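You operate a simulated robot arm through the tools that you are given. There is no shell and no other tool. Be economical: measure what you need, move in short steps, check, and stop when the job is done.

You run a simulated robot arm. Do the job below in one go: nothing can be reset, and whatever is moved stays where it is left.

TASK
Put the 9 W round bulb from the top of the tray stand on the back strip of the assembly bench and the 3 W round bulb on the ledge of the chain conveyor. Put the build slip on the cabinet end of the assembly bench. Take the small housing from the green mat of the assembly bench and leave it on the cabinet end of the assembly bench. Fetch the blue tray and set it in the yellow tray. Put the pink bulb on the store window sill away on the top of the window bench. Shut the tray stand drawer. Put the red tray on the green mat of the assembly bench. Put three of the sockets from the top of the window bench on the top of the test bench. Take the green lamp and put it on top of the wide grey housing. Take the grey lamp and put it on the top of the left hood. Do these in any order. Set down upright: round bulb, pink bulb, socket, green lamp, grey lamp.

It is judged by the outcome, as a careful person would: the job done as asked, and still so three seconds after it is handed in. It fails if anything else is knocked over, pushed out of place, dropped, spilled or broken.

THE ROBOT
A 7-joint arm with a vacuum gripper on a trunk, on a base that drives. Base frame: it is fixed to the floor where the robot stands at the start and does not move with it; the origin is under the middle of the robot, x ahead of it, y to its left, z up. Units: m, degrees, N and s.
Its first joint turns from -166.0 to 166.0 degrees. Places, roughly: back strip of the assembly bench [-1.4, 1.5, 0.8]; blue tray (7x11x3 cm) [-0.9, 0.7, 0.8]; build slip [-0.75, 1.25, 0.75]; cabinet end of the assembly bench [-0.9, 2.3, 0.8]; green lamp [0.75, 7, 0.75]; green mat of the assembly bench [-0.9, 1.5, 0.8]; grey lamp [1.5, 7, 0.75]; ledge of the chain conveyor (57x20 cm) [0.36, 0.82, 0.78]; pink bulb [-1.5, -3, 1]; red tray (7x11x3 cm) [-0.9, 0.5, 0.8]; round bulb [0.75, 0, 0.75]; small housing (6x6x6 cm) [-0.9, 1.5, 0.8]; socket (5x5x6 cm) [0.6, 6.9, 0.8]; top of the left hood [3.7, 3.3, 1.2]; top of the test bench [-1.1, 6.8, 0.8]; top of the window bench [1.1, 7.2, 0.8]; tray stand drawer [0.4, 0, 0.7]; wide grey housing (9x9x8 cm) [1, 7.2, 0.8]; yellow tray (27x27x6 cm) [0.8, -1.2, 0.6]. Payload 1.06 kg.
Tool frame: the origin (TCP) lies in the middle of the cups' lips, and z points out of the cups. The gripper has 1 cup of 0.024 m across, covering 0.024 by 0.024 m (tool x, y); the bellows give 0.008 m. With the vacuum on, a cup seals on a smooth face that it is pressed against (1 to 4 N); it does not hold porous or soft things. The pull reaches 23 N.
Orientation is that of the tool frame in the base frame, as [roll, pitch, yaw] about the fixed x, y, z axes, in that order (R = Rz(yaw) Ry(pitch) Rx(roll)). With the cups facing straight down, the tool's x points along the base's -x, its y along +y and its z along -z.

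THE INTERFACE
- The arm moves only by the tool apply_moves. Its argument "commands" is a list of rows, each a list of 7 numbers: the turn, a rotation vector about the tool's x, y, z in units of 8 degrees (1.0 is 8 degrees), then the shift along the tool's x, y, z in units of 30 mm (1.0 is 30 mm), then the vacuum: 1 switches it on, -1 off. In form: [[ax, ay, az, tx, ty, tz, valve], ...]. A call has 1 to 8 rows; each row shifts and turns the commanded pose from where the row before left it, along the tool's axes as they then stand. A call with a number of a shift or a turn outside -1 to 1 is refused whole. A row lasts 0.2 s, in which the tool goes at most 0.05 m and 8.6 degrees; a call with a longer step from one row to the next is refused whole, and so is a gripper value outside its range. Where a pose cannot be reached the arm comes as near as it can. A force on the tool above 40 N (or 10 N above the force at the start of the call, whichever is more), or a blocked arm, ends the call early, and 0.2 s more pass. The pull builds up within a second once a cup has sealed. Time passes only in rows, and 0.2 s behind the last, so rows that do not move give it time. The reply holds the time, the measured pose of the TCP, the force on the tool along the base axes and the pull of the vacuum, in the units named above and with some noise, with the torque about the TCP (base axes, N m) and any sound that the robot's microphone picked up.
- Cameras (640 x 400 px; columns grow to the right, rows downward): "scene" is now at [0.1341, 0.2545, 1.4465]; the picture's right is [0.82, -0.57, 0.00], its down [-0.53, -0.77, -0.36] and it looks along [0.21, 0.30, -0.93] (base axes); focal length 214 px, centre (320, 200). "wrist" rides on the gripper at [0.078, 0.019, -0.096] in the tool frame; the picture's right is [-0.24, 0.97, 0.00], its down [-0.71, -0.17, -0.69] and it looks along [-0.67, -0.16, 0.73] (tool axes); focal length 243 px, centre (320, 200). There is no depth. A picture from a camera that has moved, and an enlarged one, comes with that camera's place and axes in the base frame and with its lens.
- camera(camera): a new picture of that camera. It takes no simulated time.
- steer(legs): drives the robot by 1 to 6 legs, each [ahead, left, turn to the left] in m, m and degrees, along the robot's own axes; the way and the turn of a leg run together, so that a leg with both is an arc; at most 1.5 m and 180 degrees a leg. The arm and the cameras ride along, it lands a little off, and it stops where it bumps. It gives what a move gives.
- head_to(pan, tilt): turns the head with the scene camera to pan (to the left, within 120 degrees either way) and tilt (down, from -29 to 69), counted from straight ahead of the robot. It gives what a move gives.
- zoom(camera, box): a new picture of the part [left, top, right, bottom] of that camera's present view, enlarged. It takes no simulated time.
- sign_off(): hands the job in; it is judged then, once.

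Work in short steps. Places have to be worked out from the pictures, the camera data and where the tool is seen: move nearer, look again, correct. Check each grasp and each placing, and mend what went wrong. You have 577 turns and 360 pictures in all, those below and enlarged ones among them. Switch the vacuum off and draw the arm clear of the work before you hand the job in, unless the task says otherwise; then end with one line.

The tools are called after "Call:" by a JSON object that holds its "api" and its "payload". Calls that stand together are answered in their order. apply_moves: Moves the arm, as the interface text tells. Its arguments: {"type":"object","properties":{"commands":{"type":"array","items":{"type":"array","items":{"type":"number"}}}},"required":["commands"]} The other tools are called the same way: steer (legs) drives the base; head_to (pan, tilt) turns the head that bears the scene camera; camera (camera) takes a picture; zoom (camera, box) takes an enlarged picture of a part of a camera's view; sign_off () hands the job in.

At the start:

```text
clock: 0.0
tcp_pos: [0.3324, 0.3472, 1.0118]
tcp_rot: [-179.9, 0.0, 179.9]
ft_force: [-0.3, -0.4, 0.2]
moment: [0.01, 0.01, 0.0]
pull: 0.0
robot x, y, heading: [0.0005, -0.0027, 0.0]
head pan, tilt: [55.2, 68.8]
```

scene: 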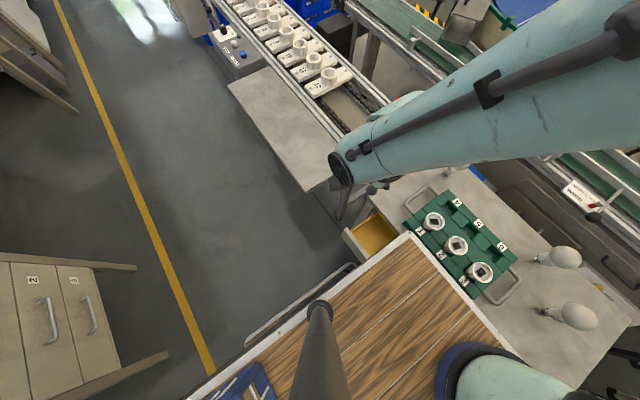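
wrist: 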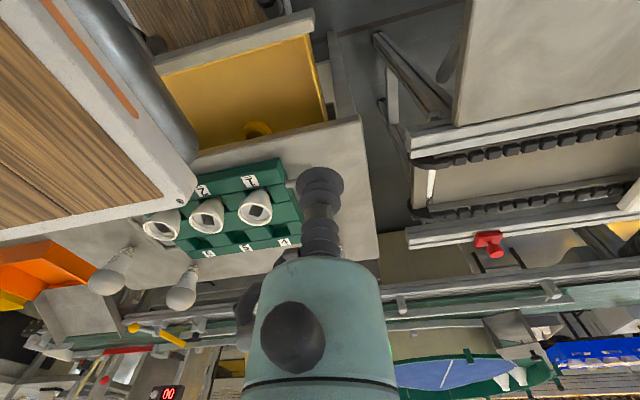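

I'll start by looking closely at the two bulbs on the tray stand and the surroundings.

Call:
{"api": "zoom", "payload": {"camera": "scene", "box": [480, 200, 640, 340]}}

Call:
{"api": "zoom", "payload": {"camera": "wrist", "box": [60, 150, 340, 325]}}

Call:
{"api": "head_to", "payload": {"pan": 0, "tilt": 45}}

```text
2.86 times, centred on (560, 270) of scene
camera zoom: at [0.1341, 0.2545, 1.4465], right [0.82, -0.57, 0.0], down [-0.53, -0.77, -0.36], along [0.21, 0.3, -0.93], focal length 613 px, centre (-366, 0)
```

zoom: 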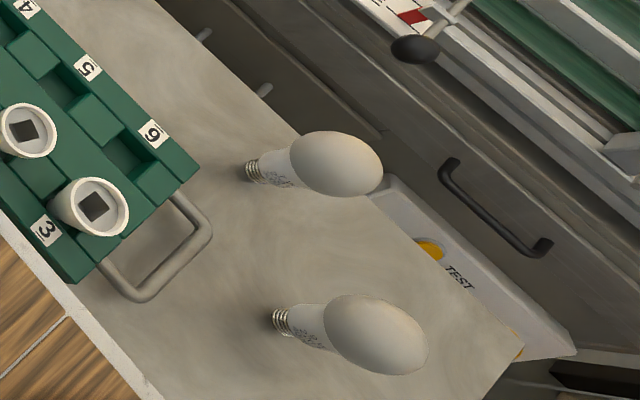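

```text
2.29 times, centred on (200, 238) of wrist
camera zoom: at [0.2554, 0.3681, 1.1086], right [0.24, 0.97, 0.0], down [0.71, -0.17, 0.69], along [0.67, -0.16, -0.73], focal length 555 px, centre (594, 114)
```

zoom: 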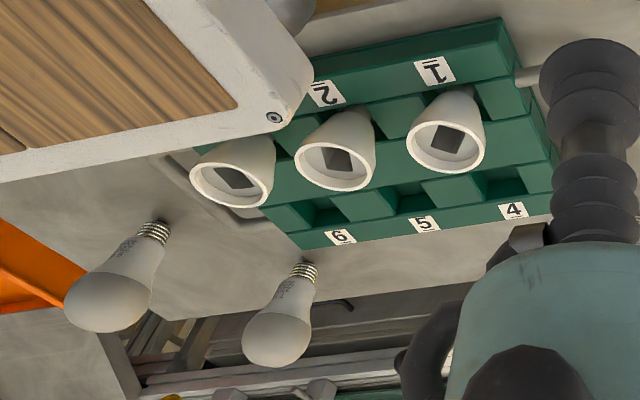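

```text
clock: 1.2
tcp_pos: [0.3342, 0.3473, 1.0128]
tcp_rot: [180.0, 0.0, 179.9]
ft_force: [-0.5, 0.3, 0.1]
moment: [-0.01, 0.01, 0.04]
pull: 0.0
robot x, y, heading: [-0.0017, -0.0013, 0.1]
head pan, tilt: [0.0, 45.0]
```

Bulbs stand on their caps with print on the side facing me. I take the scene view straight ahead.

Call:
{"api": "camera", "payload": {"camera": "scene"}}

```text
355 pictures are left
camera scene: at [0.1835, 0.2087, 1.4753], right [0.0, -1.0, 0.0], down [-0.71, 0.0, -0.71], along [0.71, 0.0, -0.71], focal length 214 px, centre (320, 200)
```

scene: 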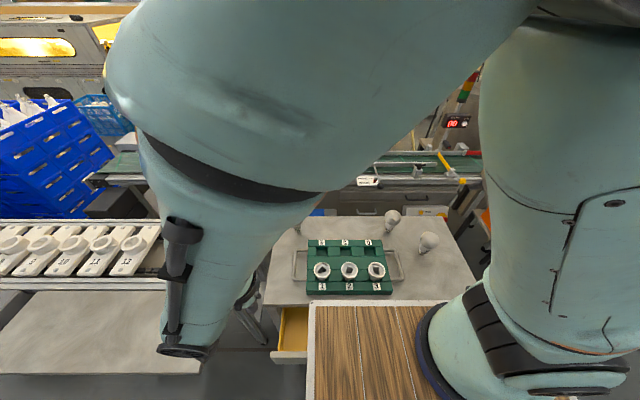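

I zoom for the bulb print and the drawer.

Call:
{"api": "zoom", "payload": {"camera": "scene", "box": [375, 200, 455, 250]}}

Call:
{"api": "zoom", "payload": {"camera": "scene", "box": [220, 200, 480, 370]}}

Call:
{"api": "zoom", "payload": {"camera": "wrist", "box": [80, 240, 220, 320]}}

```text
8.00 times, centred on (415, 225) of scene
camera zoom: at [0.1835, 0.2087, 1.4753], right [0.0, -1.0, 0.0], down [-0.71, 0.0, -0.71], along [0.71, 0.0, -0.71], focal length 1716 px, centre (-440, 0)
```

zoom: 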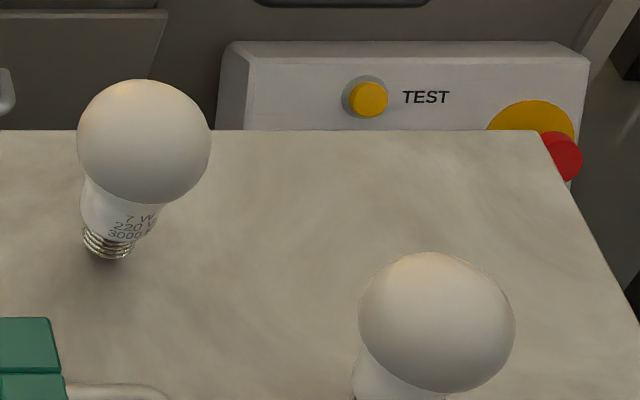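

```text
2.35 times, centred on (350, 285) of scene
camera zoom: at [0.1835, 0.2087, 1.4753], right [0.0, -1.0, 0.0], down [-0.71, 0.0, -0.71], along [0.71, 0.0, -0.71], focal length 505 px, centre (249, 0)
```

zoom: 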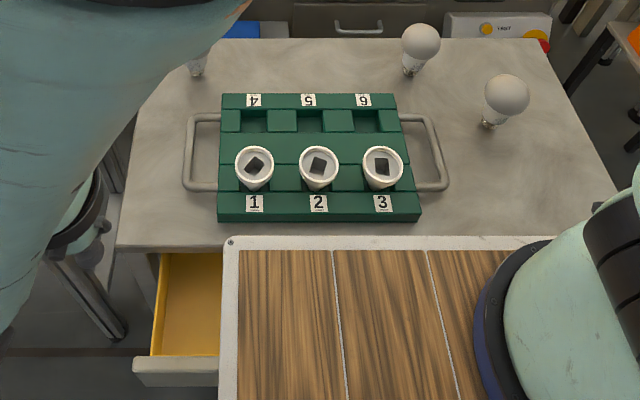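

```text
4.57 times, centred on (150, 280) of wrist
camera zoom: at [0.2554, 0.368, 1.1086], right [0.23, 0.97, 0.0], down [0.71, -0.17, 0.69], along [0.67, -0.16, -0.73], focal length 1109 px, centre (1097, -166)
```

zoom: 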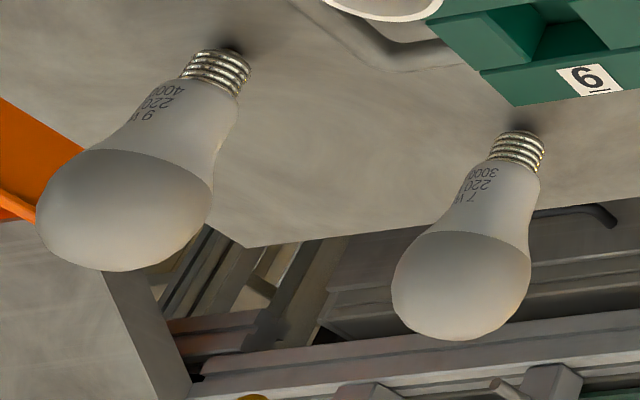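

The right bulb is the 9 W, the middle one 7 W; a third at left is likely the 3 W. I survey the surroundings by panning the head.

Call:
{"api": "head_to", "payload": {"pan": 60, "tilt": 20}}

Call:
{"api": "camera", "payload": {"camera": "scene"}}

Call:
{"api": "head_to", "payload": {"pan": 120, "tilt": 25}}

Call:
{"api": "camera", "payload": {"camera": "scene"}}

Call:
{"api": "head_to", "payload": {"pan": -110, "tilt": 25}}

Call:
{"api": "camera", "payload": {"camera": "scene"}}

Call:
{"api": "head_to", "payload": {"pan": -50, "tilt": 25}}

Call:
{"api": "camera", "payload": {"camera": "scene"}}

```text
clock: 2.5
tcp_pos: [0.3333, 0.3487, 1.0112]
tcp_rot: [-180.0, 0.1, -180.0]
ft_force: [0.1, 0.3, 0.0]
moment: [-0.02, 0.0, -0.02]
pull: 0.0
robot x, y, heading: [0.0029, 0.0001, 0.2]
head pan, tilt: [60.0, 20.0]
```

```text
351 pictures are left
camera scene: at [0.1488, 0.2893, 1.514], right [0.87, -0.5, 0.0], down [-0.17, -0.3, -0.94], along [0.47, 0.81, -0.34], focal length 214 px, centre (320, 200)
```

scene: 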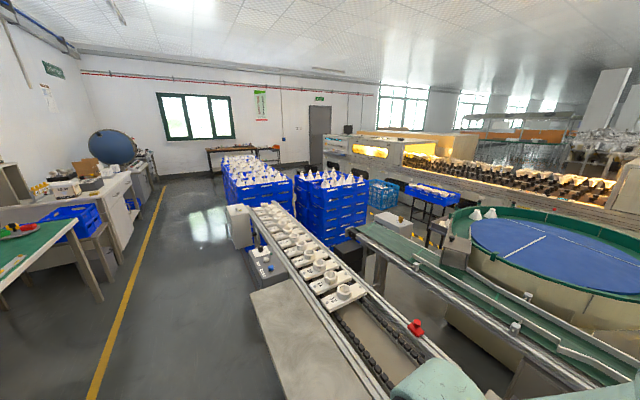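

```text
clock: 3.8
tcp_pos: [0.3347, 0.3477, 1.0133]
tcp_rot: [-179.9, 0.0, 180.0]
ft_force: [-0.1, -1.0, -0.4]
moment: [0.01, 0.0, 0.0]
pull: 0.1
robot x, y, heading: [0.0005, -0.0046, 0.2]
head pan, tilt: [120.0, 25.0]
```

```text
350 pictures are left
camera scene: at [0.0562, 0.2885, 1.5059], right [0.87, 0.5, 0.0], down [0.21, -0.37, -0.91], along [-0.45, 0.79, -0.42], focal length 214 px, centre (320, 200)
```

scene: 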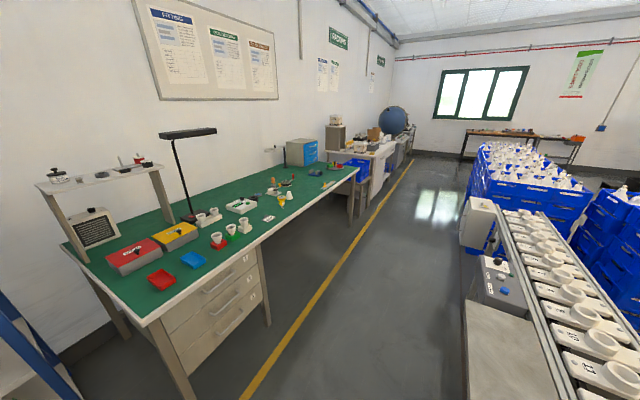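

```text
clock: 7.1
tcp_pos: [0.3341, 0.3463, 1.014]
tcp_rot: [179.9, 0.0, 179.9]
ft_force: [-1.2, -0.5, -0.1]
moment: [-0.01, -0.03, -0.01]
pull: 0.0
robot x, y, heading: [-0.003, 0.0007, 0.0]
head pan, tilt: [-110.0, 25.0]
```

```text
349 pictures are left
camera scene: at [0.0707, 0.1221, 1.5059], right [-0.94, 0.34, 0.0], down [0.14, 0.4, -0.91], along [-0.31, -0.85, -0.42], focal length 214 px, centre (320, 200)
```

scene: 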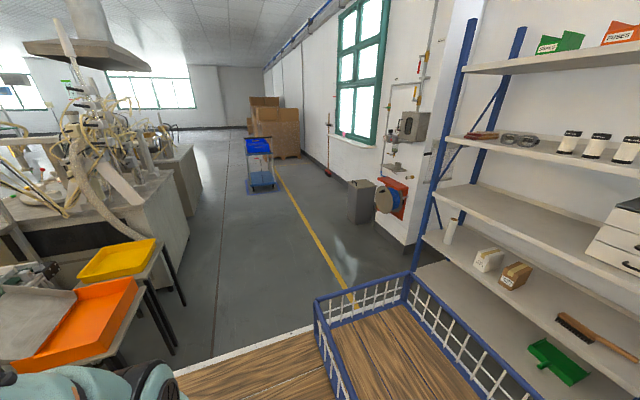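

```text
clock: 8.4
tcp_pos: [0.3332, 0.3485, 1.0136]
tcp_rot: [-179.9, 0.0, -179.9]
ft_force: [0.6, -0.3, -0.1]
moment: [0.01, 0.01, -0.03]
pull: 0.0
robot x, y, heading: [-0.0024, 0.0001, -0.1]
head pan, tilt: [-50.0, 25.0]
```

```text
348 pictures are left
camera scene: at [0.1613, 0.138, 1.5059], right [-0.77, -0.64, 0.0], down [-0.27, 0.32, -0.91], along [0.58, -0.69, -0.42], focal length 214 px, centre (320, 200)
```

scene: 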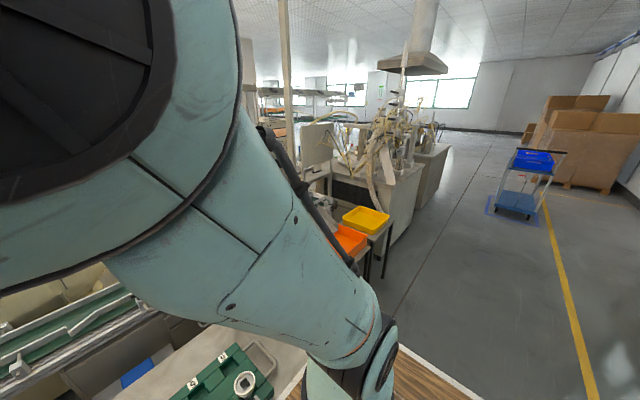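

Now I look down in front and at the rear deck to learn the base's outline.

Call:
{"api": "head_to", "payload": {"pan": 0, "tilt": 69}}

Call:
{"api": "camera", "payload": {"camera": "scene"}}

Call:
{"api": "head_to", "payload": {"pan": -110, "tilt": 60}}

Call:
{"api": "camera", "payload": {"camera": "scene"}}

Call:
{"api": "head_to", "payload": {"pan": 115, "tilt": 65}}

Call:
{"api": "camera", "payload": {"camera": "scene"}}

```text
clock: 9.6
tcp_pos: [0.3342, 0.3482, 1.0127]
tcp_rot: [-179.9, 0.1, 180.0]
ft_force: [-0.7, 0.7, 0.2]
moment: [0.01, 0.01, 0.01]
pull: 0.0
robot x, y, heading: [-0.0012, -0.0009, 0.0]
head pan, tilt: [0.0, 68.8]
```

```text
347 pictures are left
camera scene: at [0.1581, 0.2086, 1.4465], right [0.0, -1.0, 0.0], down [-0.93, 0.0, -0.36], along [0.36, 0.0, -0.93], focal length 214 px, centre (320, 200)
```

scene: 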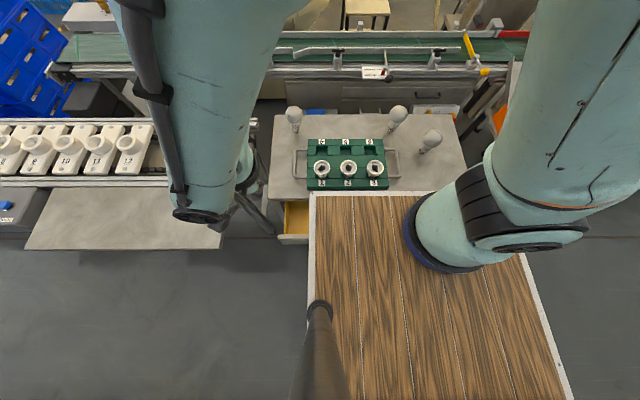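

```text
clock: 11.5
tcp_pos: [0.3352, 0.348, 1.0132]
tcp_rot: [-179.9, -0.1, -180.0]
ft_force: [-0.4, 1.3, 0.3]
moment: [-0.01, 0.0, 0.02]
pull: 0.1
robot x, y, heading: [-0.003, -0.0051, -0.2]
head pan, tilt: [-110.0, 60.0]
```

```text
346 pictures are left
camera scene: at [0.0794, 0.146, 1.4559], right [-0.94, 0.34, 0.0], down [0.3, 0.81, -0.5], along [-0.17, -0.47, -0.87], focal length 214 px, centre (320, 200)
```

scene: 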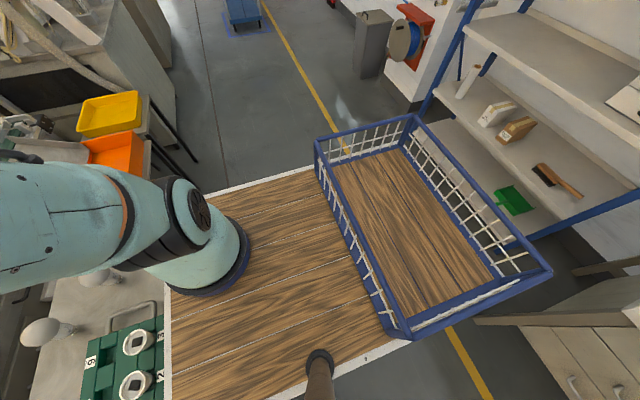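

```text
clock: 14.7
tcp_pos: [0.3334, 0.347, 1.013]
tcp_rot: [-180.0, -0.1, 180.0]
ft_force: [0.2, 1.2, 1.1]
moment: [-0.01, 0.01, 0.01]
pull: 0.0
robot x, y, heading: [-0.003, -0.0024, -0.0]
head pan, tilt: [115.0, 65.0]
```

```text
345 pictures are left
camera scene: at [0.0765, 0.2637, 1.4503], right [0.91, 0.42, 0.0], down [0.38, -0.82, -0.42], along [-0.18, 0.38, -0.91], focal length 214 px, centre (320, 200)
```

scene: 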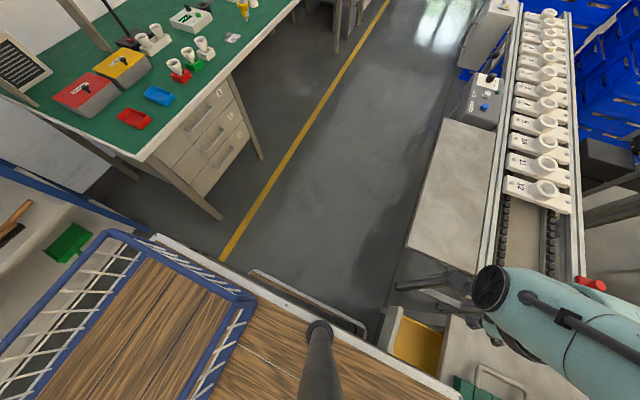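

The deck is about 0.93 m high, arm axis near (0.28, −0.09). The third bulb appears near (0.73, 0.30); I move the tool towards it at the present height.

Call:
{"api": "apply_moves", "payload": {"commands": [[0, 0, 0, -1, 0, 0, -1], [0, 0, 0, -1, 0, 0, -1], [0, 0, 0, -1, 0, 0, -1], [0, 0, 0, -1, 0, 0, -1], [0, 0, 0, -1, 0, 0, -1], [0, 0, 0, -1, 0, 0, -1], [0, 0, 0, -1, 0, 0, -1], [0, 0, 0, -1, 0, 0, -1]]}}

Call:
{"api": "head_to", "payload": {"pan": 0, "tilt": 50}}

Call:
{"api": "camera", "payload": {"camera": "wrist"}}

Call:
{"api": "camera", "payload": {"camera": "scene"}}

```text
clock: 16.5
tcp_pos: [0.5736, 0.3467, 1.0122]
tcp_rot: [-179.9, 0.1, -180.0]
ft_force: [-0.1, -0.7, 0.8]
moment: [0.0, -0.03, 0.02]
pull: 0.1
robot x, y, heading: [0.0009, 0.0009, -0.2]
head pan, tilt: [115.0, 65.0]
```

```text
clock: 18.4
tcp_pos: [0.5743, 0.3472, 1.0119]
tcp_rot: [179.9, 0.0, -179.9]
ft_force: [0.2, -0.4, -0.1]
moment: [0.0, -0.01, 0.03]
pull: 0.1
robot x, y, heading: [0.0003, -0.002, 0.2]
head pan, tilt: [0.0, 50.0]
```

```text
344 pictures are left
camera wrist: at [0.4953, 0.3671, 1.1077], right [0.24, 0.97, 0.0], down [0.71, -0.17, 0.69], along [0.67, -0.16, -0.73], focal length 243 px, centre (320, 200)
```

wrist: 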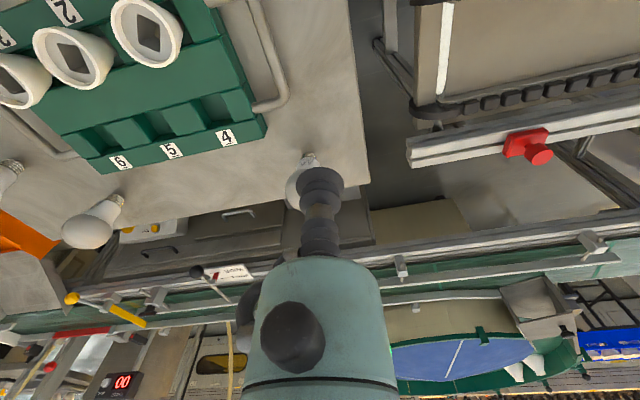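

```text
343 pictures are left
camera scene: at [0.1792, 0.2087, 1.4684], right [0.0, -1.0, 0.0], down [-0.77, 0.0, -0.64], along [0.64, 0.0, -0.77], focal length 214 px, centre (320, 200)
```

scene: 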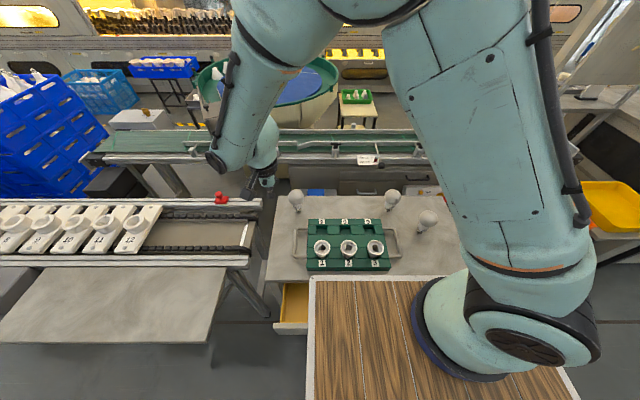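

The third bulb base is at about (0.724, 0.297). I read its label by zooming.

Call:
{"api": "zoom", "payload": {"camera": "scene", "box": [275, 180, 323, 220]}}

Call:
{"api": "zoom", "payload": {"camera": "scene", "box": [375, 180, 455, 240]}}

```text
10.00 times, centred on (299, 200) of scene
camera zoom: at [0.1792, 0.2087, 1.4684], right [0.0, -1.0, 0.0], down [-0.77, 0.0, -0.64], along [0.64, 0.0, -0.77], focal length 2145 px, centre (530, 200)
```

zoom: 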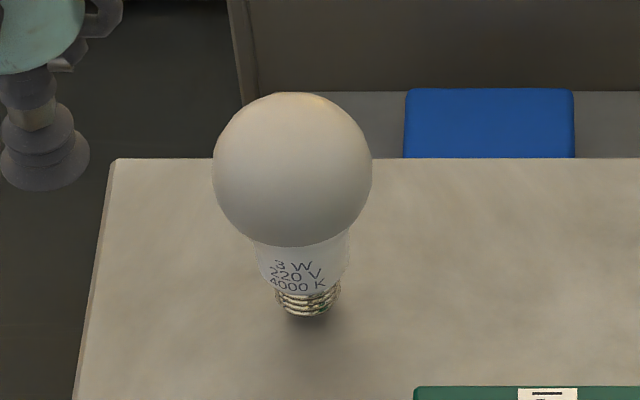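

```text
6.67 times, centred on (415, 210) of scene
camera zoom: at [0.1792, 0.2087, 1.4684], right [0.0, -1.0, 0.0], down [-0.77, 0.0, -0.64], along [0.64, 0.0, -0.77], focal length 1430 px, centre (-313, 133)
```

zoom: 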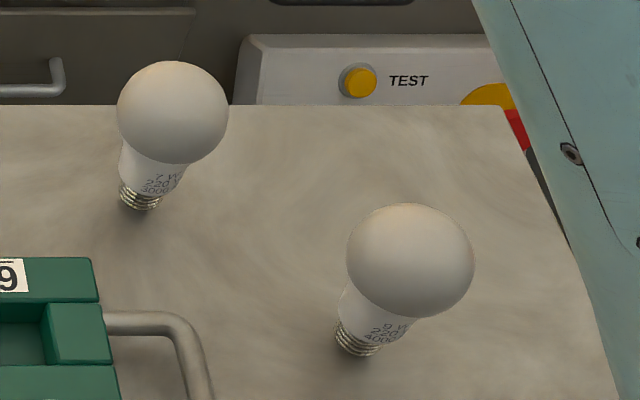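

Confirmed: 3 W left, 9 W right. The 3 W bulb stands at about (0.727, 0.301), top near z 0.86. I move above it.

Call:
{"api": "apply_moves", "payload": {"commands": [[0, 0, 0, -0.85, -0.255, 0, -1], [0, 0, 0, -0.85, -0.255, 0, -1], [0, 0, 0, -0.85, -0.255, 0, -1], [0, 0, 0, -0.85, -0.255, 0, -1], [0, 0, 0, -0.85, -0.255, 0, -1], [0, 0, 0, -0.85, -0.255, 0, -1], [0, 0, 0, 0, 0, 1, -1], [0, 0, 0, 0, 0, 1, -1]]}}

Call:
{"api": "camera", "payload": {"camera": "wrist"}}

Call:
{"api": "camera", "payload": {"camera": "scene"}}

```text
clock: 20.2
tcp_pos: [0.7272, 0.3008, 0.9517]
tcp_rot: [180.0, 0.0, -180.0]
ft_force: [0.7, 0.1, 0.6]
moment: [-0.01, 0.0, 0.03]
pull: 0.0
robot x, y, heading: [0.0015, 0.0007, -0.2]
head pan, tilt: [0.0, 50.0]
```

```text
340 pictures are left
camera wrist: at [0.6485, 0.3218, 1.0476], right [0.23, 0.97, 0.0], down [0.71, -0.17, 0.69], along [0.67, -0.16, -0.73], focal length 243 px, centre (320, 200)
```

wrist: 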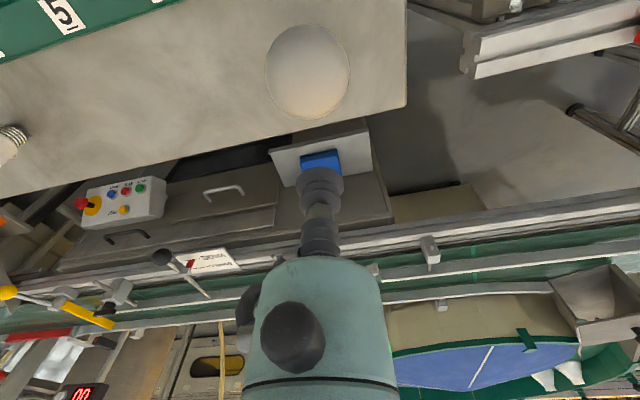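

```text
339 pictures are left
camera scene: at [0.179, 0.2085, 1.4685], right [0.0, -1.0, 0.0], down [-0.77, 0.0, -0.64], along [0.64, 0.0, -0.77], focal length 214 px, centre (320, 200)
```

scene: 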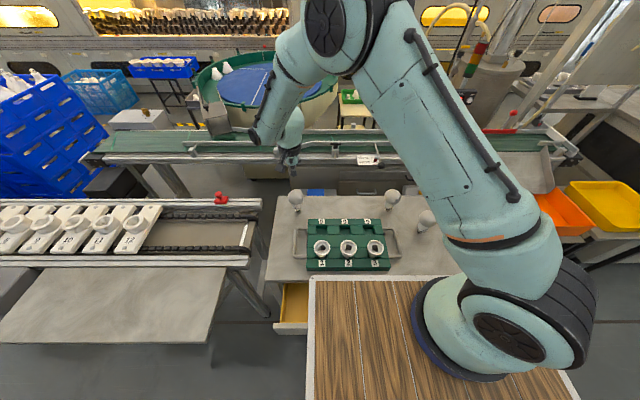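

The wrist view puts the dome centre nearer (0.706, 0.300). I shift there and descend a bit to check.

Call:
{"api": "apply_moves", "payload": {"commands": [[0, 0, 0, 0.7, 0, 0, -1], [0, 0, 0, 0, 0, 0.7, -1]]}}

Call:
{"api": "camera", "payload": {"camera": "wrist"}}

Call:
{"api": "zoom", "payload": {"camera": "scene", "box": [240, 110, 340, 220]}}

```text
clock: 20.8
tcp_pos: [0.7064, 0.3011, 0.9309]
tcp_rot: [179.9, -0.1, -179.9]
ft_force: [-0.6, 0.6, 0.8]
moment: [0.05, -0.03, 0.0]
pull: 0.0
robot x, y, heading: [-0.0013, -0.0007, -0.1]
head pan, tilt: [0.0, 50.0]
```

```text
338 pictures are left
camera wrist: at [0.6277, 0.3221, 1.0268], right [0.24, 0.97, 0.0], down [0.71, -0.17, 0.69], along [0.67, -0.16, -0.73], focal length 243 px, centre (320, 200)
```

wrist: 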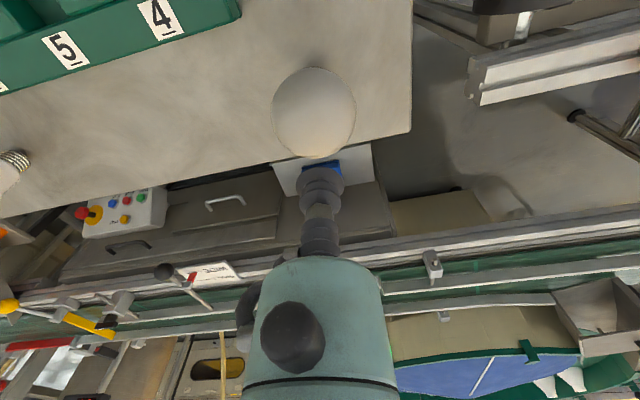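

```text
3.64 times, centred on (290, 165) of scene
camera zoom: at [0.1792, 0.2086, 1.4685], right [0.0, -1.0, 0.0], down [-0.77, 0.0, -0.64], along [0.64, 0.0, -0.77], focal length 780 px, centre (429, 327)
```

zoom: 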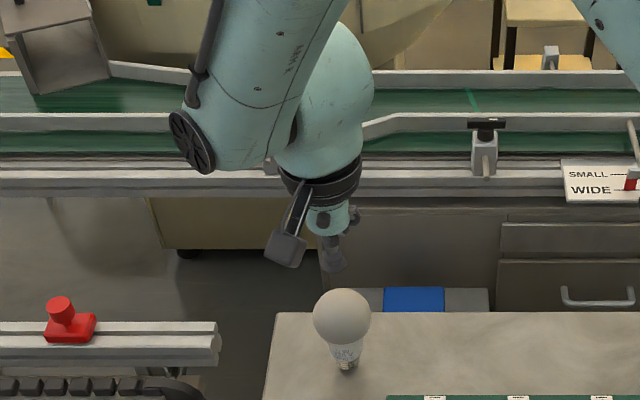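

Triangulated dome centre: (0.702, 0.300, 0.855), top ≈0.885. I descend with the vacuum on.

Call:
{"api": "apply_moves", "payload": {"commands": [[0, 0, 0, 0.15, 0, 0.7, 1], [0, 0, 0, 0, 0, 0.5, 1], [0, 0, 0, 0, 0, 0.2, 1], [0, 0, 0, 0, 0, 0.1, 1], [0, 0, 0, 0, 0, 0, 1]]}}

```text
clock: 22.0
tcp_pos: [0.7013, 0.3023, 0.8859]
tcp_rot: [-179.9, 0.0, 180.0]
ft_force: [-0.4, 0.1, 2.7]
moment: [-0.11, 0.05, 0.0]
pull: 23.3
robot x, y, heading: [-0.0, -0.0001, -0.1]
head pan, tilt: [0.0, 50.0]
```

Sealed (23 N). I lift it straight up to z≈1.03.

Call:
{"api": "apply_moves", "payload": {"commands": [[0, 0, 0, 0, 0, -0.5, 1], [0, 0, 0, 0, 0, -0.8, 1], [0, 0, 0, 0, 0, -1, 1], [0, 0, 0, 0, 0, -1, 1], [0, 0, 0, 0, 0, -1, 1], [0, 0, 0, 0, 0, -0.7, 1]]}}

Call:
{"api": "camera", "payload": {"camera": "wrist"}}

Call:
{"api": "head_to", "payload": {"pan": 60, "tilt": 55}}

Call:
{"api": "camera", "payload": {"camera": "scene"}}

```text
clock: 23.4
tcp_pos: [0.7022, 0.3016, 1.0371]
tcp_rot: [179.9, 0.0, 179.9]
ft_force: [-0.5, -0.6, -1.2]
moment: [-0.01, 0.03, 0.05]
pull: 22.5
robot x, y, heading: [-0.0004, -0.0017, -0.0]
head pan, tilt: [0.0, 50.0]
```

```text
336 pictures are left
camera wrist: at [0.6227, 0.3219, 1.1326], right [0.23, 0.97, 0.0], down [0.71, -0.17, 0.69], along [0.67, -0.16, -0.73], focal length 243 px, centre (320, 200)
```

wrist: 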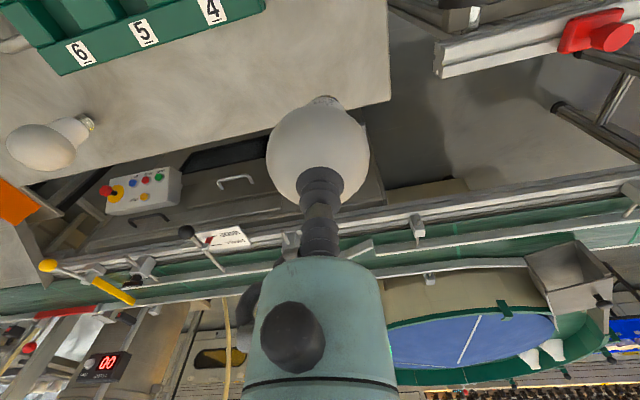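

```text
clock: 24.7
tcp_pos: [0.701, 0.301, 1.0364]
tcp_rot: [-180.0, -0.1, -180.0]
ft_force: [0.6, 0.2, 0.0]
moment: [-0.06, -0.01, 0.02]
pull: 23.4
robot x, y, heading: [0.0004, -0.0012, 0.0]
head pan, tilt: [60.0, 55.0]
```

```text
335 pictures are left
camera scene: at [0.1383, 0.271, 1.4619], right [0.87, -0.5, 0.0], down [-0.41, -0.71, -0.57], along [0.29, 0.5, -0.82], focal length 214 px, centre (320, 200)
```

scene: 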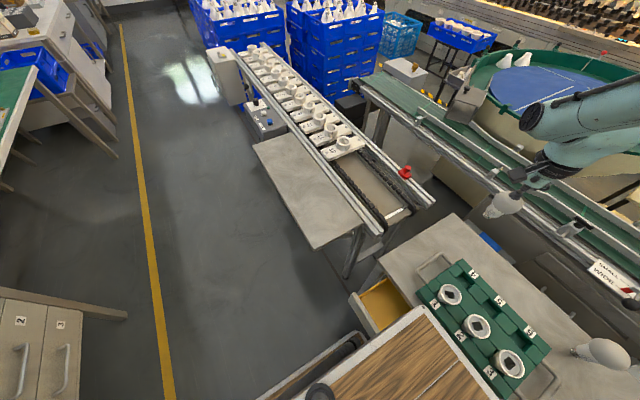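

The bulb hangs straight. The ledge spans about x 0.26–0.46, y 0.52–1.1. I carry the bulb back and then left to (0.36, 0.68).

Call:
{"api": "apply_moves", "payload": {"commands": [[0, 0, 0, 0.5, 0.3, -0.8, 1], [0, 0, 0, 1, 0.3, 0, 1], [0, 0, 0, 1, 0.3, 0, 1], [0, 0, 0, 1, 0.3, 0, 1], [0, 0, 0, 1, 0.3, 0, 1], [0, 0, 0, 1, 0.3, 0, 1], [0, 0, 0, 1, 0.3, 0, 1], [0, 0, 0, 1, 0.3, 0, 1]]}}

Call:
{"api": "apply_moves", "payload": {"commands": [[0, 0, 0, 1, 0.6, 0, 1], [0, 0, 0, 1, 0.8, 0, 1], [0, 0, 0, 1, 1, 0, 1], [0, 0, 0, 0.6, 1, 0, 1], [0, 0, 0, 0.3, 1, 0, 1], [0, 0, 0, 0, 1, 0, 1], [0, 0, 0, 0, 1, 0, 1], [0, 0, 0, 0, 1, 0, 1]]}}

Call:
{"api": "camera", "payload": {"camera": "wrist"}}

Call:
{"api": "camera", "payload": {"camera": "scene"}}

```text
clock: 26.5
tcp_pos: [0.4771, 0.372, 1.0601]
tcp_rot: [179.9, 0.1, 179.8]
ft_force: [-0.2, -0.7, -0.7]
moment: [0.01, -0.01, 0.01]
pull: 23.2
robot x, y, heading: [-0.0012, -0.003, -0.4]
head pan, tilt: [60.0, 55.0]
```

```text
clock: 28.3
tcp_pos: [0.3612, 0.5948, 1.06]
tcp_rot: [-180.0, 0.0, -180.0]
ft_force: [1.1, -0.8, 0.1]
moment: [0.01, 0.01, -0.01]
pull: 22.9
robot x, y, heading: [0.0004, 0.0011, -0.0]
head pan, tilt: [60.0, 55.0]
```

```text
334 pictures are left
camera wrist: at [0.2812, 0.6158, 1.1562], right [0.24, 0.97, 0.0], down [0.71, -0.17, 0.69], along [0.67, -0.16, -0.73], focal length 243 px, centre (320, 200)
```

wrist: 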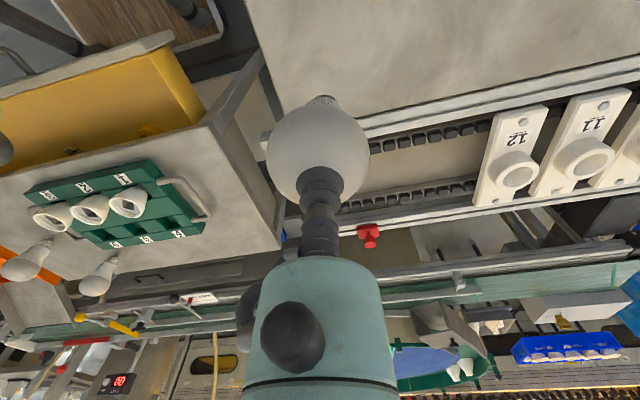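

```text
333 pictures are left
camera scene: at [0.1382, 0.2707, 1.462], right [0.87, -0.5, 0.0], down [-0.41, -0.71, -0.57], along [0.29, 0.5, -0.82], focal length 214 px, centre (320, 200)
```

scene: 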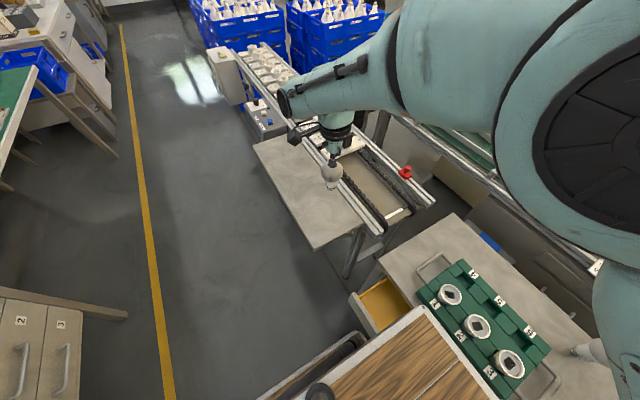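

I go left to y≈0.68 and lower most of the way.

Call:
{"api": "apply_moves", "payload": {"commands": [[0, 0, 0, 0.1, 1, 0, 1], [0, 0, 0, 0.1, 1, 0, 1], [0, 0, 0, 0, 0.8, 0, 1], [0, 0, 0, 0, 0, 1, 1], [0, 0, 0, 0, 0, 1, 1], [0, 0, 0, 0, 0, 1, 1], [0, 0, 0, 0, 0, 0.7, 1], [0, 0, 0, 0, 0, 0.3, 1]]}}

Call:
{"api": "zoom", "payload": {"camera": "scene", "box": [230, 100, 430, 260]}}

```text
clock: 30.1
tcp_pos: [0.3535, 0.6775, 0.9418]
tcp_rot: [-180.0, -0.1, 180.0]
ft_force: [-0.5, 0.5, -0.8]
moment: [0.0, 0.01, 0.04]
pull: 22.7
robot x, y, heading: [0.0006, -0.0018, 0.0]
head pan, tilt: [60.0, 55.0]
```

```text
2.50 times, centred on (330, 180) of scene
camera zoom: at [0.1382, 0.2711, 1.4619], right [0.87, -0.5, 0.0], down [-0.41, -0.71, -0.57], along [0.29, 0.5, -0.82], focal length 536 px, centre (295, 250)
```

zoom: 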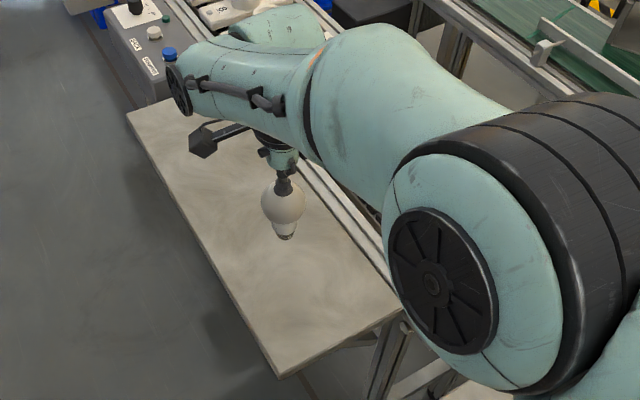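

Over the ledge. I lower to 0.917 and then by 3 mm rows, watching the force.

Call:
{"api": "apply_moves", "payload": {"commands": [[0, 0, 0, 0, 0, 0.6, 1], [0, 0, 0, 0, 0, 0.2, 1]]}}

Call:
{"api": "apply_moves", "payload": {"commands": [[0, 0, 0, 0, 0, 0.1, 1], [0, 0, 0, 0, 0, 0.1, 1], [0, 0, 0, 0, 0, 0.1, 1]]}}

```text
clock: 30.7
tcp_pos: [0.3549, 0.6783, 0.9187]
tcp_rot: [-179.9, 0.1, 180.0]
ft_force: [0.3, -0.2, -0.2]
moment: [-0.04, -0.02, -0.02]
pull: 23.2
robot x, y, heading: [0.0023, -0.0041, 0.3]
head pan, tilt: [60.0, 55.0]
```

```text
clock: 31.5
tcp_pos: [0.3548, 0.6782, 0.9073]
tcp_rot: [180.0, 0.0, 180.0]
ft_force: [0.4, 0.0, -0.9]
moment: [0.03, 0.0, 0.0]
pull: 22.0
robot x, y, heading: [-0.0012, -0.002, -0.0]
head pan, tilt: [60.0, 55.0]
```

Not yet in contact; I continue in small steps.

Call:
{"api": "apply_moves", "payload": {"commands": [[0, 0, 0, 0, 0, 0.1, 1], [0, 0, 0, 0, 0, 0.1, 1]]}}

Call:
{"api": "apply_moves", "payload": {"commands": [[0, 0, 0, 0, 0, 0.1, 1]]}}

Call:
{"api": "zoom", "payload": {"camera": "scene", "box": [280, 140, 400, 215]}}

```text
clock: 32.1
tcp_pos: [0.3525, 0.6786, 0.9016]
tcp_rot: [-180.0, -0.1, 180.0]
ft_force: [0.2, -0.6, -0.3]
moment: [0.01, 0.01, -0.01]
pull: 22.5
robot x, y, heading: [0.0036, -0.0012, -0.0]
head pan, tilt: [60.0, 55.0]
```

```text
clock: 32.5
tcp_pos: [0.3536, 0.6799, 0.8985]
tcp_rot: [-179.9, 0.0, 179.9]
ft_force: [-0.3, 0.3, -0.1]
moment: [0.01, -0.02, -0.02]
pull: 23.1
robot x, y, heading: [-0.0028, -0.001, 0.3]
head pan, tilt: [60.0, 55.0]
```

```text
5.33 times, centred on (340, 178) of scene
camera zoom: at [0.1382, 0.2711, 1.4619], right [0.87, -0.5, 0.0], down [-0.41, -0.71, -0.57], along [0.29, 0.5, -0.82], focal length 1144 px, centre (213, 320)
```

zoom: 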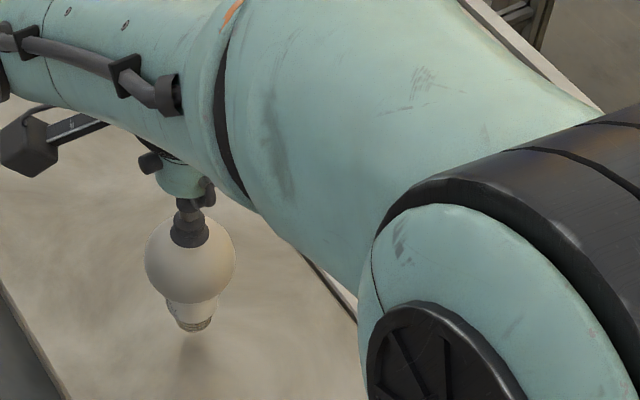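

There is still a gap to the shadow; I keep lowering.

Call:
{"api": "apply_moves", "payload": {"commands": [[0, 0, 0, 0, 0, 0.1, 1], [0, 0, 0, 0, 0, 0.1, 1]]}}

Call:
{"api": "apply_moves", "payload": {"commands": [[0, 0, 0, 0, 0, 0.1, 1]]}}

Call:
{"api": "apply_moves", "payload": {"commands": [[0, 0, 0, 0, 0, 0.1, 1]]}}

```text
clock: 33.1
tcp_pos: [0.3541, 0.6792, 0.8944]
tcp_rot: [180.0, 0.0, -180.0]
ft_force: [-0.5, -1.2, -0.1]
moment: [0.01, 0.01, -0.01]
pull: 22.8
robot x, y, heading: [-0.0001, -0.0013, 0.1]
head pan, tilt: [60.0, 55.0]
```

```text
clock: 33.5
tcp_pos: [0.3522, 0.6793, 0.8902]
tcp_rot: [180.0, -0.1, -180.0]
ft_force: [0.0, -1.2, 0.0]
moment: [0.01, 0.01, -0.01]
pull: 22.4
robot x, y, heading: [-0.0034, -0.0001, -0.0]
head pan, tilt: [60.0, 55.0]
```

```text
clock: 33.9
tcp_pos: [0.3534, 0.6803, 0.8871]
tcp_rot: [-180.0, 0.0, 180.0]
ft_force: [-0.1, 0.4, 0.2]
moment: [-0.02, 0.0, 0.03]
pull: 22.6
robot x, y, heading: [0.0027, 0.0006, 0.1]
head pan, tilt: [60.0, 55.0]
```

Call:
{"api": "apply_moves", "payload": {"commands": [[0, 0, 0, 0, 0, 0.1, 1]]}}

Call:
{"api": "apply_moves", "payload": {"commands": [[0, 0, 0, 0, 0, 0.1, 1]]}}

Call:
{"api": "zoom", "payload": {"camera": "scene", "box": [280, 140, 400, 215]}}

```text
clock: 34.3
tcp_pos: [0.3549, 0.6803, 0.8872]
tcp_rot: [179.8, 0.1, -180.0]
ft_force: [-0.4, 0.5, 15.0]
moment: [-0.06, -0.01, 0.0]
pull: 22.8
robot x, y, heading: [0.0028, -0.0039, 0.2]
head pan, tilt: [60.0, 55.0]
```

```text
clock: 34.7
tcp_pos: [0.3536, 0.679, 0.8828]
tcp_rot: [179.9, 0.0, -180.0]
ft_force: [1.9, 0.2, 17.6]
moment: [0.02, 0.0, -0.01]
pull: 22.4
robot x, y, heading: [-0.0004, 0.0018, 0.3]
head pan, tilt: [60.0, 55.0]
```

```text
5.33 times, centred on (340, 178) of scene
camera zoom: at [0.1379, 0.2705, 1.4621], right [0.87, -0.5, 0.0], down [-0.41, -0.71, -0.57], along [0.29, 0.5, -0.82], focal length 1144 px, centre (213, 320)
```

zoom: 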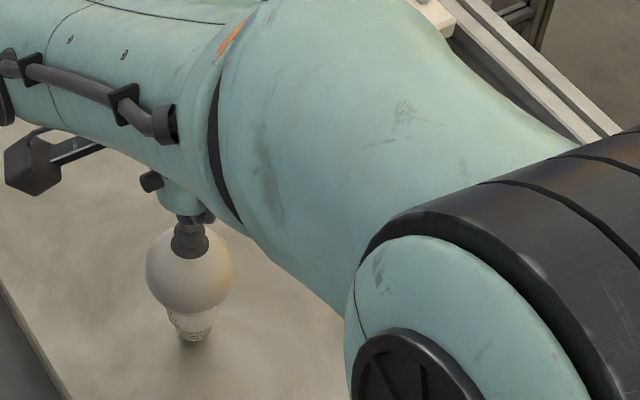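

Contact reached (z≈0.886). I ease up 2 mm, release, wait and lift away.

Call:
{"api": "apply_moves", "payload": {"commands": [[0, 0, 0, 0, 0, -0.07, 1], [0, 0, 0, 0, 0, 0, -1], [0, 0, 0, 0, 0, 0, -1], [0, 0, 0, 0, 0, 0, -1], [0, 0, 0, 0, 0, 0, -1], [0, 0, 0, 0, 0, -0.1, -1], [0, 0, 0, 0, 0, -0.2, -1], [0, 0, 0, 0, 0, -0.5, -1]]}}

Call:
{"api": "zoom", "payload": {"camera": "scene", "box": [280, 140, 400, 215]}}

```text
clock: 36.5
tcp_pos: [0.3539, 0.6809, 0.9068]
tcp_rot: [-180.0, 0.0, 180.0]
ft_force: [-0.1, -0.2, -0.4]
moment: [-0.02, -0.02, 0.0]
pull: 0.0
robot x, y, heading: [-0.0025, 0.0009, -0.1]
head pan, tilt: [60.0, 55.0]
```

```text
5.33 times, centred on (340, 178) of scene
camera zoom: at [0.1382, 0.2712, 1.4619], right [0.87, -0.5, 0.0], down [-0.41, -0.71, -0.57], along [0.29, 0.5, -0.82], focal length 1144 px, centre (213, 320)
```

zoom: 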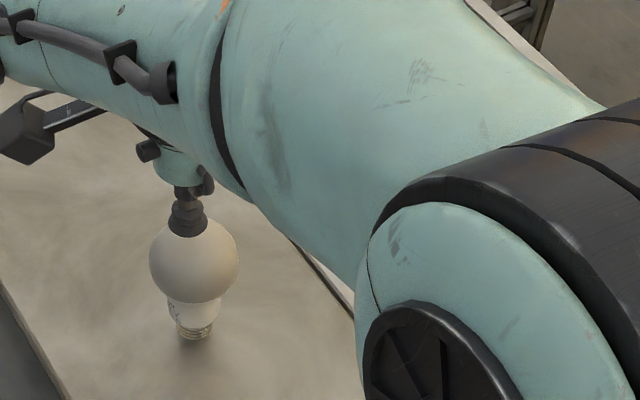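

The 3 W bulb stands. Next the drawer: I raise the arm, bring it in front of the robot, then back the base off 0.35 m.

Call:
{"api": "apply_moves", "payload": {"commands": [[0, 0, 0, 0, 0, -1, -1], [0, 0, 0, 0, 0, -1, -1], [0, 0, 0, 0, 0, -1, -1], [0, 0, 0, 0, 0, -1, -1], [0, 0, 0, 0, -1, -1, -1], [0, 0, 0, 0, -1, 0, -1], [0, 0, 0, -0.5, -1, 0, -1], [0, 0, 0, -0.5, -1, 0, -1]]}}

Call:
{"api": "apply_moves", "payload": {"commands": [[0, 0, 0, -0.5, -1, 0, -1], [0, 0, 0, -0.5, -1, 0, -1], [0, 0, 0, -0.5, -1, 0, -1], [0, 0, 0, -0.5, -1, 0, -1], [0, 0, 0, -0.5, -1, 0, -1], [0, 0, 0, -0.5, -1, 0, -1], [0, 0, 0, -0.5, -1, 0, -1], [0, 0, 0, 0, -1, 0, -1]]}}

Call:
{"api": "steer", "payload": {"legs": [[-0.35, 0, 0]]}}

Call:
{"api": "head_to", "payload": {"pan": 0, "tilt": 40}}

Call:
{"api": "camera", "payload": {"camera": "scene"}}

Call:
{"api": "camera", "payload": {"camera": "wrist"}}

```text
clock: 38.3
tcp_pos: [0.3808, 0.559, 1.0541]
tcp_rot: [180.0, 0.0, 180.0]
ft_force: [-0.9, 0.4, -0.3]
moment: [-0.04, 0.02, 0.01]
pull: 0.0
robot x, y, heading: [-0.0014, -0.0012, 0.0]
head pan, tilt: [60.0, 55.0]
```

```text
clock: 40.1
tcp_pos: [0.4876, 0.3198, 1.0555]
tcp_rot: [179.9, 0.0, 180.0]
ft_force: [0.0, -0.6, -0.4]
moment: [-0.02, -0.02, 0.01]
pull: 0.1
robot x, y, heading: [-0.0037, -0.0009, 0.3]
head pan, tilt: [60.0, 55.0]
```

```text
clock: 42.4
tcp_pos: [0.148, 0.3192, 1.0558]
tcp_rot: [180.0, 0.1, 179.8]
ft_force: [-0.4, -0.8, 0.1]
moment: [0.0, -0.01, 0.02]
pull: 0.1
robot x, y, heading: [-0.3438, -0.0034, -0.1]
head pan, tilt: [60.0, 55.0]
```

```text
clock: 43.7
tcp_pos: [0.148, 0.319, 1.0554]
tcp_rot: [180.0, 0.0, 179.8]
ft_force: [0.1, -0.1, 0.0]
moment: [0.01, 0.02, -0.01]
pull: 0.0
robot x, y, heading: [-0.3399, 0.0028, -0.2]
head pan, tilt: [0.0, 40.0]
```

```text
328 pictures are left
camera scene: at [-0.1522, 0.2087, 1.4826], right [0.0, -1.0, 0.0], down [-0.64, 0.0, -0.77], along [0.77, 0.0, -0.64], focal length 214 px, centre (320, 200)
```

scene: 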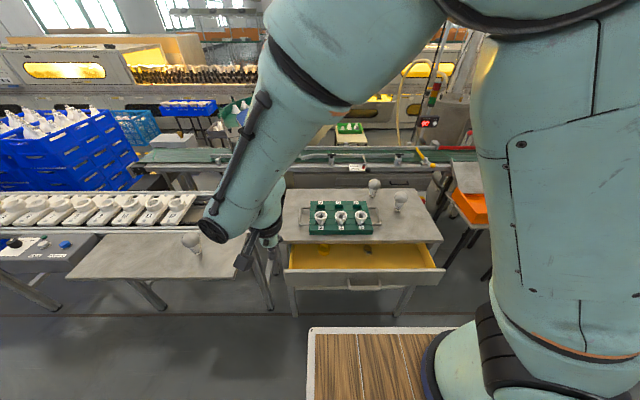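

```text
327 pictures are left
camera wrist: at [0.0701, 0.34, 1.1511], right [0.24, 0.97, 0.0], down [0.71, -0.17, 0.69], along [0.67, -0.16, -0.73], focal length 243 px, centre (320, 200)
```

wrist: 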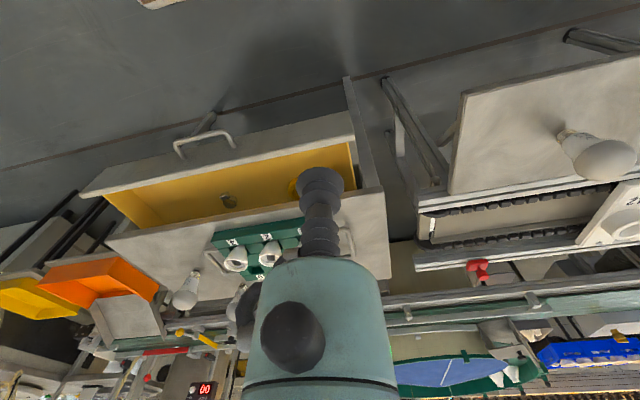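

The drawer front runs y −0.29…0.35 at x≈0.33, top ≈0.72, with a handle in the middle. I tilt the tool 48° so the cup faces forward and down for pushing.

Call:
{"api": "apply_moves", "payload": {"commands": [[0, -1, 0, 0, -1, 0, -1], [0, -1, 0, 0, -1, 0, -1], [0, -1, 0, 0, -1, 0, -1], [0, -1, 0, 0, -1, 0, -1], [0, -1, 0, 0, -0.5, 0, -1], [0, -1, 0, 0, 0, 0, -1]]}}

Call:
{"api": "camera", "payload": {"camera": "wrist"}}

Call:
{"api": "zoom", "payload": {"camera": "scene", "box": [220, 200, 460, 350]}}

```text
clock: 44.7
tcp_pos: [0.2193, 0.1132, 1.0652]
tcp_rot: [172.2, 26.0, 155.1]
ft_force: [-2.9, 4.1, 0.2]
moment: [-0.34, -0.21, -0.12]
pull: 0.0
robot x, y, heading: [-0.3428, 0.0026, -0.1]
head pan, tilt: [0.0, 40.0]
stopped in row 5: the arm was blocked; the commanded pose is now the measured one
```

```text
326 pictures are left
camera wrist: at [0.1189, 0.1677, 1.1185], right [0.55, 0.81, 0.22], down [0.21, -0.38, 0.9], along [0.81, -0.45, -0.38], focal length 243 px, centre (320, 200)
```

wrist: 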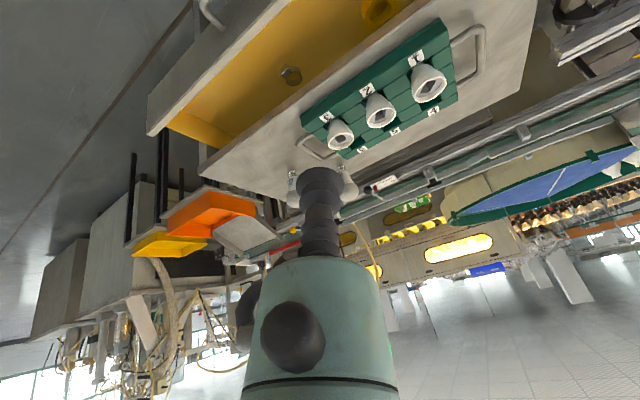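

```text
2.67 times, centred on (340, 275) of scene
camera zoom: at [-0.1627, 0.2306, 1.469], right [0.28, -0.96, 0.0], down [-0.73, -0.21, -0.65], along [0.62, 0.18, -0.76], focal length 572 px, centre (267, 0)
```

zoom: 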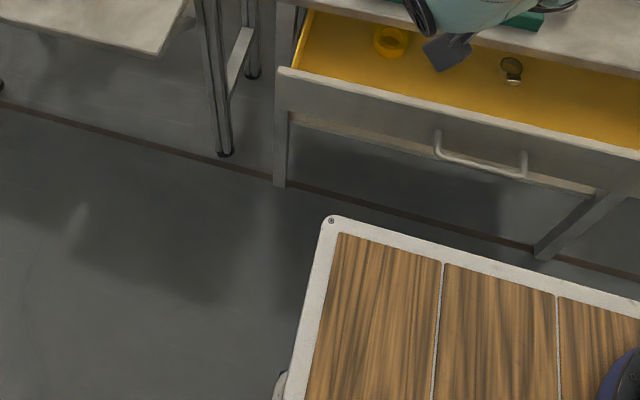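

The elbow has touched the head mast (the camera's view turned). I move the tool forward (+x) away from it and check.

Call:
{"api": "apply_moves", "payload": {"commands": [[0, 0, 0, -0.815, 0.363, 0.451, -1], [0, 0, 0, -0.815, 0.363, 0.451, -1], [0, 0, 0, -0.815, 0.363, 0.451, -1], [0, 0, 0, -0.815, 0.363, 0.451, -1]]}}

Call:
{"api": "head_to", "payload": {"pan": 0, "tilt": 40}}

Call:
{"api": "camera", "payload": {"camera": "scene"}}

```text
clock: 45.7
tcp_pos: [0.3385, 0.1154, 1.0658]
tcp_rot: [172.9, 26.5, 155.5]
ft_force: [1.1, -0.5, 0.0]
moment: [-0.01, -0.02, 0.03]
pull: 0.0
robot x, y, heading: [-0.3394, -0.0027, -0.4]
head pan, tilt: [0.0, 40.0]
```

```text
clock: 46.3
tcp_pos: [0.3378, 0.1151, 1.0649]
tcp_rot: [172.9, 26.5, 155.6]
ft_force: [0.1, 0.0, 0.4]
moment: [-0.01, 0.01, 0.01]
pull: 0.0
robot x, y, heading: [-0.3418, 0.0011, -0.3]
head pan, tilt: [0.0, 40.0]
```

```text
324 pictures are left
camera scene: at [-0.152, 0.2083, 1.4826], right [0.0, -1.0, 0.0], down [-0.64, 0.0, -0.77], along [0.77, 0.0, -0.64], focal length 214 px, centre (320, 200)
```

scene: 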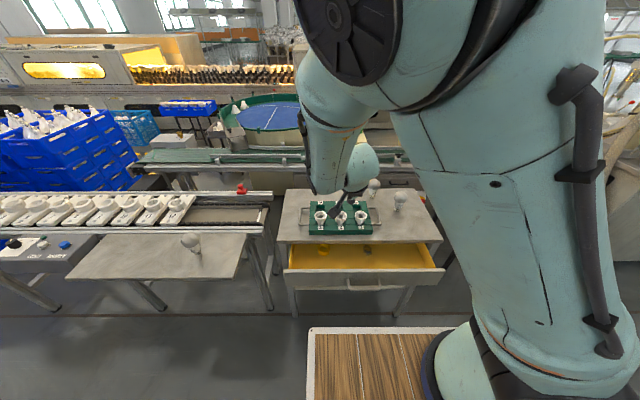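

No harm done. I back off another 0.2 m for a better-conditioned arm pose, move forward, then square the tilt.

Call:
{"api": "steer", "payload": {"legs": [[-0.2, 0, 0]]}}

Call:
{"api": "apply_moves", "payload": {"commands": [[0, 0, 0, -0.815, 0.363, 0.451, -1], [0, 0, 0, -0.815, 0.363, 0.451, -1], [0, 0, 0, -0.815, 0.363, 0.451, -1], [-0.246, -0.62, -0.65, 0, 0, 0, -1], [-0.246, -0.62, -0.65, 0, 0, 0, -1], [-0.246, -0.62, -0.65, 0, 0, 0, -1], [-0.246, -0.62, -0.65, 0, 0, 0, -1]]}}

Call:
{"api": "camera", "payload": {"camera": "scene"}}

```text
clock: 47.9
tcp_pos: [0.1433, 0.114, 1.0654]
tcp_rot: [172.8, 26.5, 155.4]
ft_force: [-0.5, 0.5, -0.3]
moment: [0.0, -0.01, 0.02]
pull: 0.0
robot x, y, heading: [-0.5352, 0.0008, -0.5]
head pan, tilt: [0.0, 40.0]
```

```text
clock: 49.5
tcp_pos: [0.2333, 0.1152, 1.0653]
tcp_rot: [-180.0, 48.0, -180.0]
ft_force: [-0.6, 0.7, -0.2]
moment: [0.0, -0.01, 0.02]
pull: 0.0
robot x, y, heading: [-0.5373, 0.0001, -0.1]
head pan, tilt: [0.0, 40.0]
```

```text
323 pictures are left
camera scene: at [-0.3467, 0.2092, 1.4826], right [-0.01, -1.0, 0.0], down [-0.64, 0.0, -0.77], along [0.77, 0.0, -0.64], focal length 214 px, centre (320, 200)
```

scene: 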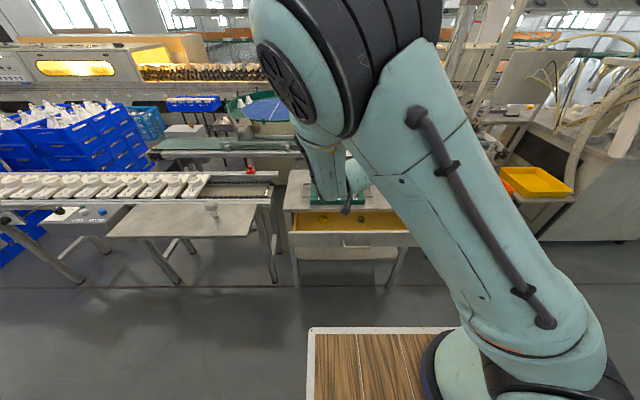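

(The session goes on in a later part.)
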